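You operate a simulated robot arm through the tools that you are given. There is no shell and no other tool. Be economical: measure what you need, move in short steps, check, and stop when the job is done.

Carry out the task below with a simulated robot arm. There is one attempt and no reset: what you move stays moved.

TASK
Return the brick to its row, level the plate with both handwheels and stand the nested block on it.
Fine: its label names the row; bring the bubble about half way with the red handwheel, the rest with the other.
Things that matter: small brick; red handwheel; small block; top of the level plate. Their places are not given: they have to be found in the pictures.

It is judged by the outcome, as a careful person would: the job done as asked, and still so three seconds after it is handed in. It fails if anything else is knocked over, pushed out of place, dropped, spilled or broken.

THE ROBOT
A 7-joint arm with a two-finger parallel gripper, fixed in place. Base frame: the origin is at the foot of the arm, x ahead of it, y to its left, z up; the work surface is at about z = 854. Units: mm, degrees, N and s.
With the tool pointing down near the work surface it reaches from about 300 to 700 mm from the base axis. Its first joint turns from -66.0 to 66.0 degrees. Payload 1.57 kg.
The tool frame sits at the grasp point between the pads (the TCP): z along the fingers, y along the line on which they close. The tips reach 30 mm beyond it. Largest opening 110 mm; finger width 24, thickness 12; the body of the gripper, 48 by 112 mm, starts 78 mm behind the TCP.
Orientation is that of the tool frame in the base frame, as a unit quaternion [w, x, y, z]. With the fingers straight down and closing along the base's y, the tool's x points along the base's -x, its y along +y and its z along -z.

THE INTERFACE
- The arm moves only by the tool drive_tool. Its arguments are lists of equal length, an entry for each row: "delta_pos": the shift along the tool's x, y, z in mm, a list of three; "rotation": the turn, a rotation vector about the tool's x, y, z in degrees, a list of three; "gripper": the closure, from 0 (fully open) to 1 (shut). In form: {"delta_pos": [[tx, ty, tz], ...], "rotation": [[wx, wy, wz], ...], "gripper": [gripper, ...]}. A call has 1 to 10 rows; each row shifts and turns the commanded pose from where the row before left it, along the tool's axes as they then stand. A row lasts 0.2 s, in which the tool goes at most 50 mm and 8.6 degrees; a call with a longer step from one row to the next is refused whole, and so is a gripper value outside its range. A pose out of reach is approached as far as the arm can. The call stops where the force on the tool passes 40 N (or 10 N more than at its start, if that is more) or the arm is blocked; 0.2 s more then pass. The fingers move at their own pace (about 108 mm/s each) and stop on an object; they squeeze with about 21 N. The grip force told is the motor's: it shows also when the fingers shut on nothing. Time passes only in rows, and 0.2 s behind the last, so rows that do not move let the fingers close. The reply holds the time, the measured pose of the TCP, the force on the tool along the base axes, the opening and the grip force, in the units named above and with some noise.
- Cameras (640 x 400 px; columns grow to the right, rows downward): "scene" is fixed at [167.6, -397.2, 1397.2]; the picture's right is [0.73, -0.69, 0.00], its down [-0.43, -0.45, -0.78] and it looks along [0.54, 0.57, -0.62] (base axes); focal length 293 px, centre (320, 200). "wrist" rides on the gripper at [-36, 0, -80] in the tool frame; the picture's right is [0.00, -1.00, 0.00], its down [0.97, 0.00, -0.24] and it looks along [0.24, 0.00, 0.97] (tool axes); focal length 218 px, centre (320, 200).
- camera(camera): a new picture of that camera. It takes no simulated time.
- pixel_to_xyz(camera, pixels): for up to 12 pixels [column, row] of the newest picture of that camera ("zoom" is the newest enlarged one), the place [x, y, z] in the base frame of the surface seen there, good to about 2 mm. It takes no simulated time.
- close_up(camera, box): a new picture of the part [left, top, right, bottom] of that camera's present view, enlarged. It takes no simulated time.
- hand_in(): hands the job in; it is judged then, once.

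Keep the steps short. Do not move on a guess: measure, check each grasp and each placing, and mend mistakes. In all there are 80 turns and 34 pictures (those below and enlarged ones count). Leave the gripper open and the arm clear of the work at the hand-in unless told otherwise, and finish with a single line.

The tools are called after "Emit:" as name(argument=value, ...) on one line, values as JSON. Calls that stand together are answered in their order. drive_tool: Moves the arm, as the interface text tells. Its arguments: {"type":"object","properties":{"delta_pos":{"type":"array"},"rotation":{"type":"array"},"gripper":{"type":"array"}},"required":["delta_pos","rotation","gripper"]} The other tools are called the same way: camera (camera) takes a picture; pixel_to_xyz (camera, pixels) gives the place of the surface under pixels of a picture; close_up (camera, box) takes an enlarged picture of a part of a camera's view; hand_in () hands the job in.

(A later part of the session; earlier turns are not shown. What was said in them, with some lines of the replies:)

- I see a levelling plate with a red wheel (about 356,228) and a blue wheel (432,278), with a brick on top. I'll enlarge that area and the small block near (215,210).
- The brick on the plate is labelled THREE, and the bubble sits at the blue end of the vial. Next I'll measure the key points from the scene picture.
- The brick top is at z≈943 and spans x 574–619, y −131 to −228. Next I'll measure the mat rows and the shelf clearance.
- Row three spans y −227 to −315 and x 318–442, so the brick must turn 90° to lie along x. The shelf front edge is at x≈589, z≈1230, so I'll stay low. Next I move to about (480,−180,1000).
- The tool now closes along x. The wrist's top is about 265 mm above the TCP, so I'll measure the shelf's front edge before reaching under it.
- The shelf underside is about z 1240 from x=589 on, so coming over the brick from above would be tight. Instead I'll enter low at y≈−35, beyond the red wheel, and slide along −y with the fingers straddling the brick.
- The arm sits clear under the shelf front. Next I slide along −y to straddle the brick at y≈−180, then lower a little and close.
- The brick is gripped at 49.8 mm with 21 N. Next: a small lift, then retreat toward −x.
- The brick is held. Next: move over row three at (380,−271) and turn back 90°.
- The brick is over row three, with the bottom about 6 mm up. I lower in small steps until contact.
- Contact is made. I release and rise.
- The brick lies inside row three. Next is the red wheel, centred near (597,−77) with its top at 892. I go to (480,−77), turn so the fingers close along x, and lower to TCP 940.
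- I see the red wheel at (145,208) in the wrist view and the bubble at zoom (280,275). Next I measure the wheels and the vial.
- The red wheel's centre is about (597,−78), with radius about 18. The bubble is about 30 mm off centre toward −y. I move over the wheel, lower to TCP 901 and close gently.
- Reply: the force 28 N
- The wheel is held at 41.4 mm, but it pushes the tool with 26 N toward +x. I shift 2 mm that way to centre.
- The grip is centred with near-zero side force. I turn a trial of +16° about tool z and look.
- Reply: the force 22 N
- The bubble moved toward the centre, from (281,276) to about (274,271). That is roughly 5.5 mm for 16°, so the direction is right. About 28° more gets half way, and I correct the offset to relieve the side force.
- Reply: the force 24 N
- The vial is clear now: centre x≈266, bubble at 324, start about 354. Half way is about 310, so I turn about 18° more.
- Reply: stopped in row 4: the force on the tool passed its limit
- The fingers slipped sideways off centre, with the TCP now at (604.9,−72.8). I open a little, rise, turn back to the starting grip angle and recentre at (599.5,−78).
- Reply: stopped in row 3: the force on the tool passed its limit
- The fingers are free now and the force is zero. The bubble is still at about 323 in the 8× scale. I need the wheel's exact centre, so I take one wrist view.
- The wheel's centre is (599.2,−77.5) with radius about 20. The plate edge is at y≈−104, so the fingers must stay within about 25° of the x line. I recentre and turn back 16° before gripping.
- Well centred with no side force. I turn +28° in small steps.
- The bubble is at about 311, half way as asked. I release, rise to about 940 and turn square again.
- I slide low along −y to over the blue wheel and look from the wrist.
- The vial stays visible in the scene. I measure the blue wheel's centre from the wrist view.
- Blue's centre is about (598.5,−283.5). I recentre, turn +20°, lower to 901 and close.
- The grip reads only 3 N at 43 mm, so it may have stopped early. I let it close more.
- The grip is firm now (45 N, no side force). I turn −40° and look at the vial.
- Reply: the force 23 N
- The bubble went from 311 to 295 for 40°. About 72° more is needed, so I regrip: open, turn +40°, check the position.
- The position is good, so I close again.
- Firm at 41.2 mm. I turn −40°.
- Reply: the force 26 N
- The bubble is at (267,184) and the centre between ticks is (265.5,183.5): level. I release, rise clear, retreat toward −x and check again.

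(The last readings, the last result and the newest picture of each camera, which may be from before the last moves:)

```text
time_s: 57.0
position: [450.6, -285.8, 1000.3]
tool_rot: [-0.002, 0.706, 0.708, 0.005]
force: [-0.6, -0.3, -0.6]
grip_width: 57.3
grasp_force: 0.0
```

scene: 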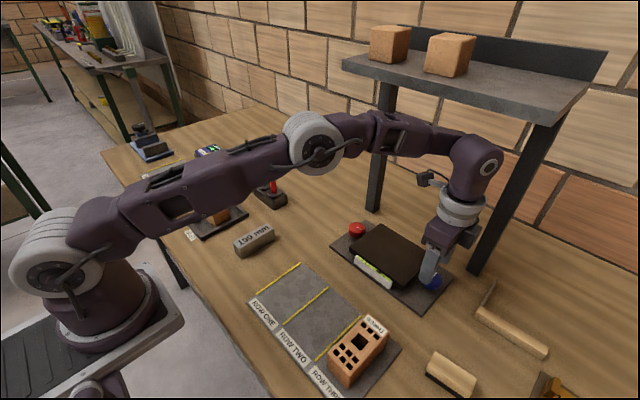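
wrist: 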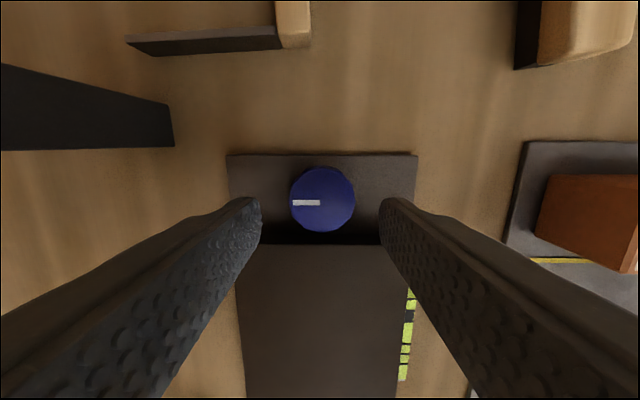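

Clear of the plate. Next I travel at z≈1060 to above the nest near (385,228), correcting the small tool tilt.

Emit:
drive_tool(delta_pos=[[0, 0, -40], [48, -6.5, -20], [48, -6.5, 0], [48, -6.5, 0], [48, -6.5, 0], [48, -6.5, 0], [48, -6.5, 0], [48, -6.5, 0], [48, -6.5, 0], [48, -6.5, 0]], rotation=[[0.24, -0.56, 0.16], [0, 0, 0], [0, 0, 0], [0, 0, 0], [0, 0, 0], [0, 0, 0], [0, 0, 0], [0, 0, 0], [0, 0, 0], [0, 0, 0]], gripper=[0.3, 0.3, 0.3, 0.3, 0.3, 0.3, 0.3, 0.3, 0.3, 0.3])

Emit:
drive_tool(delta_pos=[[41, -3, 0], [41, -3, 0], [0, 0, 0], [0, 0, 0], [0, 0, 0], [0, 0, 0], [0, 0, 0], [0, 0, 0], [0, 0, 0], [0, 0, 0]], rotation=[[0, 0, 0], [0, 0, 0], [0, 0, -8.5], [0, 0, -8.5], [0, 0, -8.5], [0, 0, -8.5], [0, 0, -8.5], [0, 0, -8.5], [0, 0, -8.5], [0, 0, -8.5]], gripper=[0.3, 0.3, 0.3, 0.3, 0.3, 0.3, 0.3, 0.3, 0.3, 0.3])

Emit:
drive_tool(delta_pos=[[0, 0, 0], [0, 0, 0], [0, 0, 0], [0, 0, 0]], rotation=[[0, 0, -8], [0, 0, -8], [0, 0, -6], [0, 0, 0]], gripper=[0.3, 0.3, 0.3, 0.3])

Emit:
camera(camera="wrist")

Emit:
close_up(camera="scene", box=[350, 245, 410, 295])

```text
refused: row 2 steps farther than a row can; nothing moved
```

```text
time_s: 59.2
position: [444.5, -203.0, 1000.4]
tool_rot: [0.002, 0.189, 0.982, 0.005]
force: [-0.3, -0.1, 0.3]
grip_width: 77.0
grasp_force: 0.0
```

```text
time_s: 60.2
position: [444.4, -202.8, 1000.4]
tool_rot: [0.003, -0.003, 1.0, 0.006]
force: [1.1, -0.6, -0.2]
grip_width: 76.9
grasp_force: 0.0
```

```text
5 pictures are left
```

wrist: 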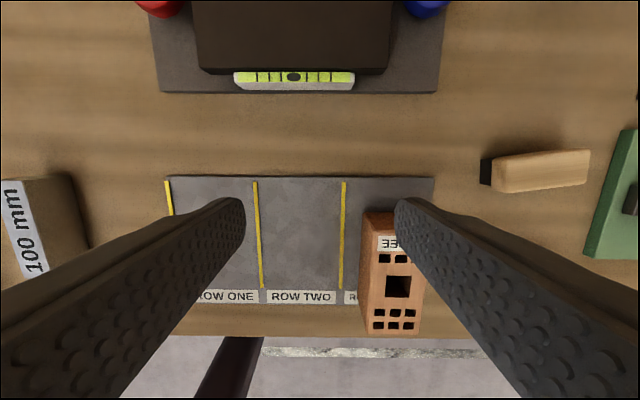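

```text
8.00 times, centred on (380, 270) of scene
```

zoom: 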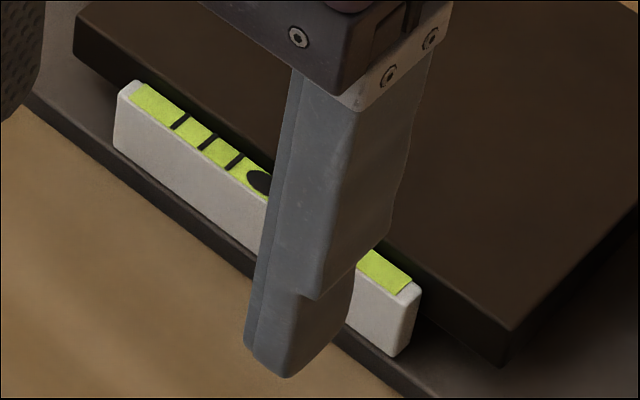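

One call was refused for step size, so the tool stayed at (444,−203,1000), clear of everything. The wrist view shows the bubble centred (293, ticks 282 and 305). Next I move to above the nest.

Emit:
drive_tool(delta_pos=[[5.9, 43.1, -6], [5.9, 43.1, -6], [5.9, 43.1, -6], [5.9, 43.1, -6], [5.9, 43.1, -6], [5.9, 43.1, -6], [5.9, 43.1, -6], [5.9, 43.1, -6], [5.9, 43.1, -6], [5.9, 43.1, -6]], rotation=[[0.69, 0.34, 0.34], [0, 0, 0], [0, 0, 0], [0, 0, 0], [0, 0, 0], [0, 0, 0], [0, 0, 0], [0, 0, 0], [0, 0, 0], [0, 0, 0]], gripper=[0.3, 0.3, 0.3, 0.3, 0.3, 0.3, 0.3, 0.3, 0.3, 0.3])

Emit:
camera(camera="wrist")

```text
time_s: 62.4
position: [385.9, 227.8, 1060.2]
tool_rot: [0.0, 0.002, 1.0, -0.001]
force: [-1.2, -0.9, -0.2]
grip_width: 77.0
grasp_force: 0.2
```

```text
3 pictures are left
```

wrist: 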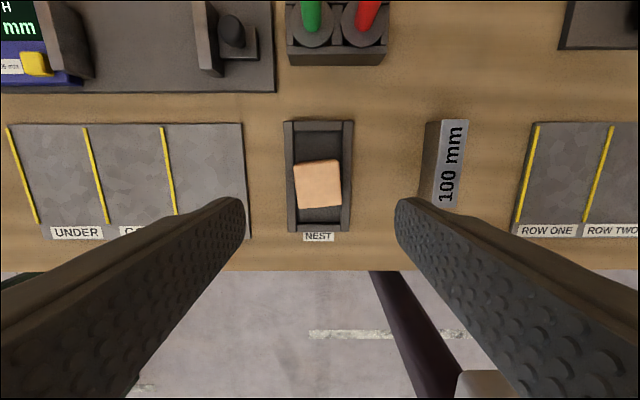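

The block is in the nest, turned about 7–8°. I measure its top corners and the tray walls.

Emit:
pixel_to_xyz(camera="wrist", pixels=[[295, 166], [336, 160], [341, 201], [300, 207], [318, 183], [289, 180], [348, 180], [318, 125], [318, 220], [318, 145], [318, 213], [318, 132]])

```text
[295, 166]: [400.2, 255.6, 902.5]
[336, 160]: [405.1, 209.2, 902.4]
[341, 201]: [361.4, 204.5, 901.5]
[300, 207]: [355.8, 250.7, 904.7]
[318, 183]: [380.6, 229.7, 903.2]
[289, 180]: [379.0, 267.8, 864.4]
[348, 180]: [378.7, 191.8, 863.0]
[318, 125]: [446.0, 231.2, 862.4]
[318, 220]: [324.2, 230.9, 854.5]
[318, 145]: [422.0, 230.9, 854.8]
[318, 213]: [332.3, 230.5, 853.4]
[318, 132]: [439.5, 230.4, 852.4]
```

The block is about 49 mm, centred at (380.6,230), top 903, turned about 6.4°. The walls are only z≈864. I align, lower to TCP 901 and close.

Emit:
drive_tool(delta_pos=[[5.3, 2.2, 0], [0, 0, 0], [0, 0, 40], [0, 0, 40], [0, 0, 40], [0, 0, 30], [0, 0, 9], [0, 0, 0]], rotation=[[0, 0, 0], [0, 0, -6.4], [0, 0, 0], [0, 0, 0], [0, 0, 0], [0, 0, 0], [0, 0, 0], [0, 0, 0]], gripper=[0.3, 0.3, 0.3, 0.3, 0.3, 0.3, 0.3, 0.3])

Emit:
drive_tool(delta_pos=[[0, 0, 0], [0, 0, 0], [0, 0, 0]], rotation=[[0, 0, 0], [0, 0, 0], [0, 0, 0]], gripper=[0.5, 0.7, 0.7])

```text
time_s: 64.2
position: [380.7, 230.1, 900.6]
tool_rot: [0.0, -0.054, 0.999, 0.0]
force: [0.5, 0.3, 0.4]
grip_width: 77.2
grasp_force: 0.1
```

```text
time_s: 65.0
position: [381.2, 229.2, 901.7]
tool_rot: [0.0, -0.054, 0.999, -0.001]
force: [-0.8, -1.2, 1.4]
grip_width: 49.7
grasp_force: 21.1
```

The block is held at 49.7 mm with 21 N. I lift and carry it to (470,−180,990), squaring it on the way.

Emit:
drive_tool(delta_pos=[[0, 0, -20], [0, 0, -35], [0, 0, -35], [0, 0, 0]], rotation=[[0, 0, 0], [0, 0, 0], [0, 0, 0], [0, 0, 6.2]], gripper=[0.7, 0.7, 0.7, 0.7])

Emit:
drive_tool(delta_pos=[[-9, -41, 0], [-9, -41, 0], [-9, -41, 0], [-9, -41, 0], [-9, -41, 0], [-9, -41, 0], [-9, -41, 0], [-9, -41, 0], [-9, -41, 0], [-9, -41, 0]], rotation=[[0, 0, 0], [0, 0, 0], [0, 0, 0], [0, 0, 0], [0, 0, 0], [0, 0, 0], [0, 0, 0], [0, 0, 0], [0, 0, 0], [0, 0, 0]], gripper=[0.7, 0.7, 0.7, 0.7, 0.7, 0.7, 0.7, 0.7, 0.7, 0.7])

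```text
time_s: 66.0
position: [381.3, 230.4, 992.3]
tool_rot: [0.0, 0.0, 1.0, -0.002]
force: [-0.5, 0.0, -2.7]
grip_width: 49.7
grasp_force: 20.9
```

```text
time_s: 68.2
position: [470.2, -178.6, 991.7]
tool_rot: [0.001, -0.001, 1.0, -0.001]
force: [0.6, -0.7, -2.8]
grip_width: 49.6
grasp_force: 21.1
```

I lower to TCP 955 (block bottom about 909), go in under the shelf to x≈593, then lower.

Emit:
drive_tool(delta_pos=[[0, 0, 18], [0, 0, 18], [-31, 0, 0], [-31, 0, 0], [-31, -1, 0], [-30, 0, 0], [0, 0, 8], [0, 0, 4], [0, 0, 0]], rotation=[[0, 0, 0], [0, 0, 0], [0, 0, 0], [0, 0, 0], [0, 0, 0], [0, 0, 0], [0, 0, 0], [0, 0, 0], [0, 0, 0]], gripper=[0.7, 0.7, 0.7, 0.7, 0.7, 0.7, 0.7, 0.7, 0.7])

Emit:
drive_tool(delta_pos=[[0, 0, 2], [0, 0, 1], [0, 0, 0]], rotation=[[0, 0, 0], [0, 0, 0], [0, 0, 0]], gripper=[0.7, 0.7, 0.7])

```text
time_s: 70.2
position: [594.2, -180.2, 943.3]
tool_rot: [-0.001, 0.0, 1.0, -0.001]
force: [-0.2, -0.1, -1.2]
grip_width: 49.7
grasp_force: 21.0
```

```text
time_s: 71.0
position: [594.8, -179.5, 941.5]
tool_rot: [0.0, 0.001, 1.0, -0.001]
force: [0.4, 0.1, -2.0]
grip_width: 49.3
grasp_force: 20.9
```

I keep lowering in 1 mm steps until contact.

Emit:
drive_tool(delta_pos=[[0, 0, 1], [0, 0, 1], [0, 0, 0]], rotation=[[0, 0, 0], [0, 0, 0], [0, 0, 0]], gripper=[0.7, 0.7, 0.7])

Emit:
drive_tool(delta_pos=[[0, 0, 1], [0, 0, 0]], rotation=[[0, 0, 0], [0, 0, 0]], gripper=[0.7, 0.7])

Emit:
drive_tool(delta_pos=[[0, 0, 1], [0, 0, 0]], rotation=[[0, 0, 0], [0, 0, 0]], gripper=[0.7, 0.7])

```text
time_s: 71.8
position: [594.3, -180.5, 938.8]
tool_rot: [0.0, 0.0, 1.0, -0.001]
force: [0.3, -0.3, -2.4]
grip_width: 49.6
grasp_force: 21.1
```

```text
time_s: 72.4
position: [593.2, -179.6, 938.1]
tool_rot: [0.0, 0.0, 1.0, 0.0]
force: [-1.0, 0.0, -1.9]
grip_width: 49.7
grasp_force: 21.0
```

```text
time_s: 73.0
position: [594.5, -180.3, 938.7]
tool_rot: [0.001, -0.001, 1.0, -0.001]
force: [-0.4, -0.5, 5.6]
grip_width: 49.6
grasp_force: 21.3
```

Contact is made. I open and withdraw straight along −x with the fingers straddling the block, avoiding the shelf.

Emit:
drive_tool(delta_pos=[[0, 0, 0], [0, 0, 0], [0, 0, 0], [0, 0, -5], [15, 0, 0], [25, 0, 0], [35, 0, 0], [40, 0, 0], [40, 0, 0]], rotation=[[0, 0, 0], [0, 0, 0], [0, 0, 0], [0, 0, 0], [0, 0, 0], [0, 0, 0], [0, 0, 0], [0, 0, 0], [0, 0, 0]], gripper=[0.5, 0.2, 0.2, 0.2, 0.2, 0.2, 0.2, 0.2, 0.2])

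Emit:
drive_tool(delta_pos=[[0, 20, -30], [10, 40, -25], [10, 45, -15], [10, 45, -15], [10, 45, -15], [0, 0, 0]], rotation=[[0, 0, 0], [0, 0, 0], [0, 0, 0], [0, 0, 0], [0, 0, 0], [0, 0, 0]], gripper=[0, 0, 0, 0, 0, 0])

Emit:
close_up(camera="scene", box=[335, 210, 455, 310])

```text
time_s: 75.0
position: [438.5, -180.9, 943.4]
tool_rot: [0.0, -0.001, 1.0, 0.0]
force: [0.2, 0.5, 0.1]
grip_width: 88.0
grasp_force: 0.0
```

```text
time_s: 76.4
position: [398.3, 14.9, 1041.5]
tool_rot: [-0.001, 0.0, 1.0, -0.001]
force: [0.6, -0.8, -0.5]
grip_width: 110.3
grasp_force: 0.0
```

```text
4.00 times, centred on (395, 260) of scene
```

zoom: 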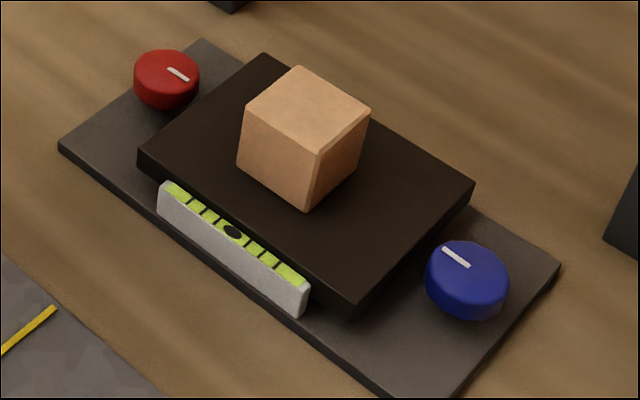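

The block stands on the plate and the bubble is between the middle marks. I check the whole scene once.

Emit:
camera(camera="scene")

```text
1 pictures are left
```

scene: 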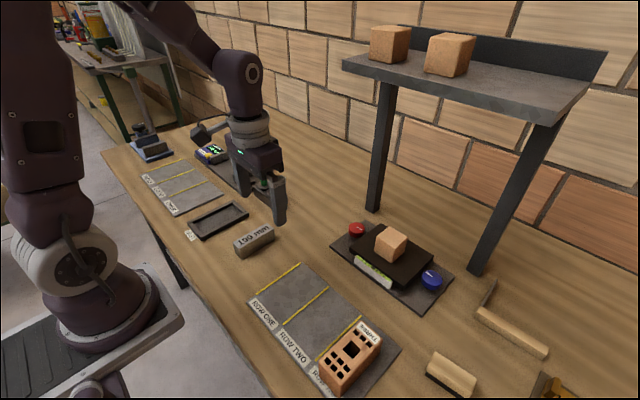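

Everything is in place: the brick is in row three, the plate is level, the block stands on it, and the arm is clear and open. I hand in.

Emit:
hand_in()

```text
The job is handed in.
```

The brick is in row three, the plate is level (red handwheel to half way, blue for the rest), the block stands on the plate, and the job is handed in.
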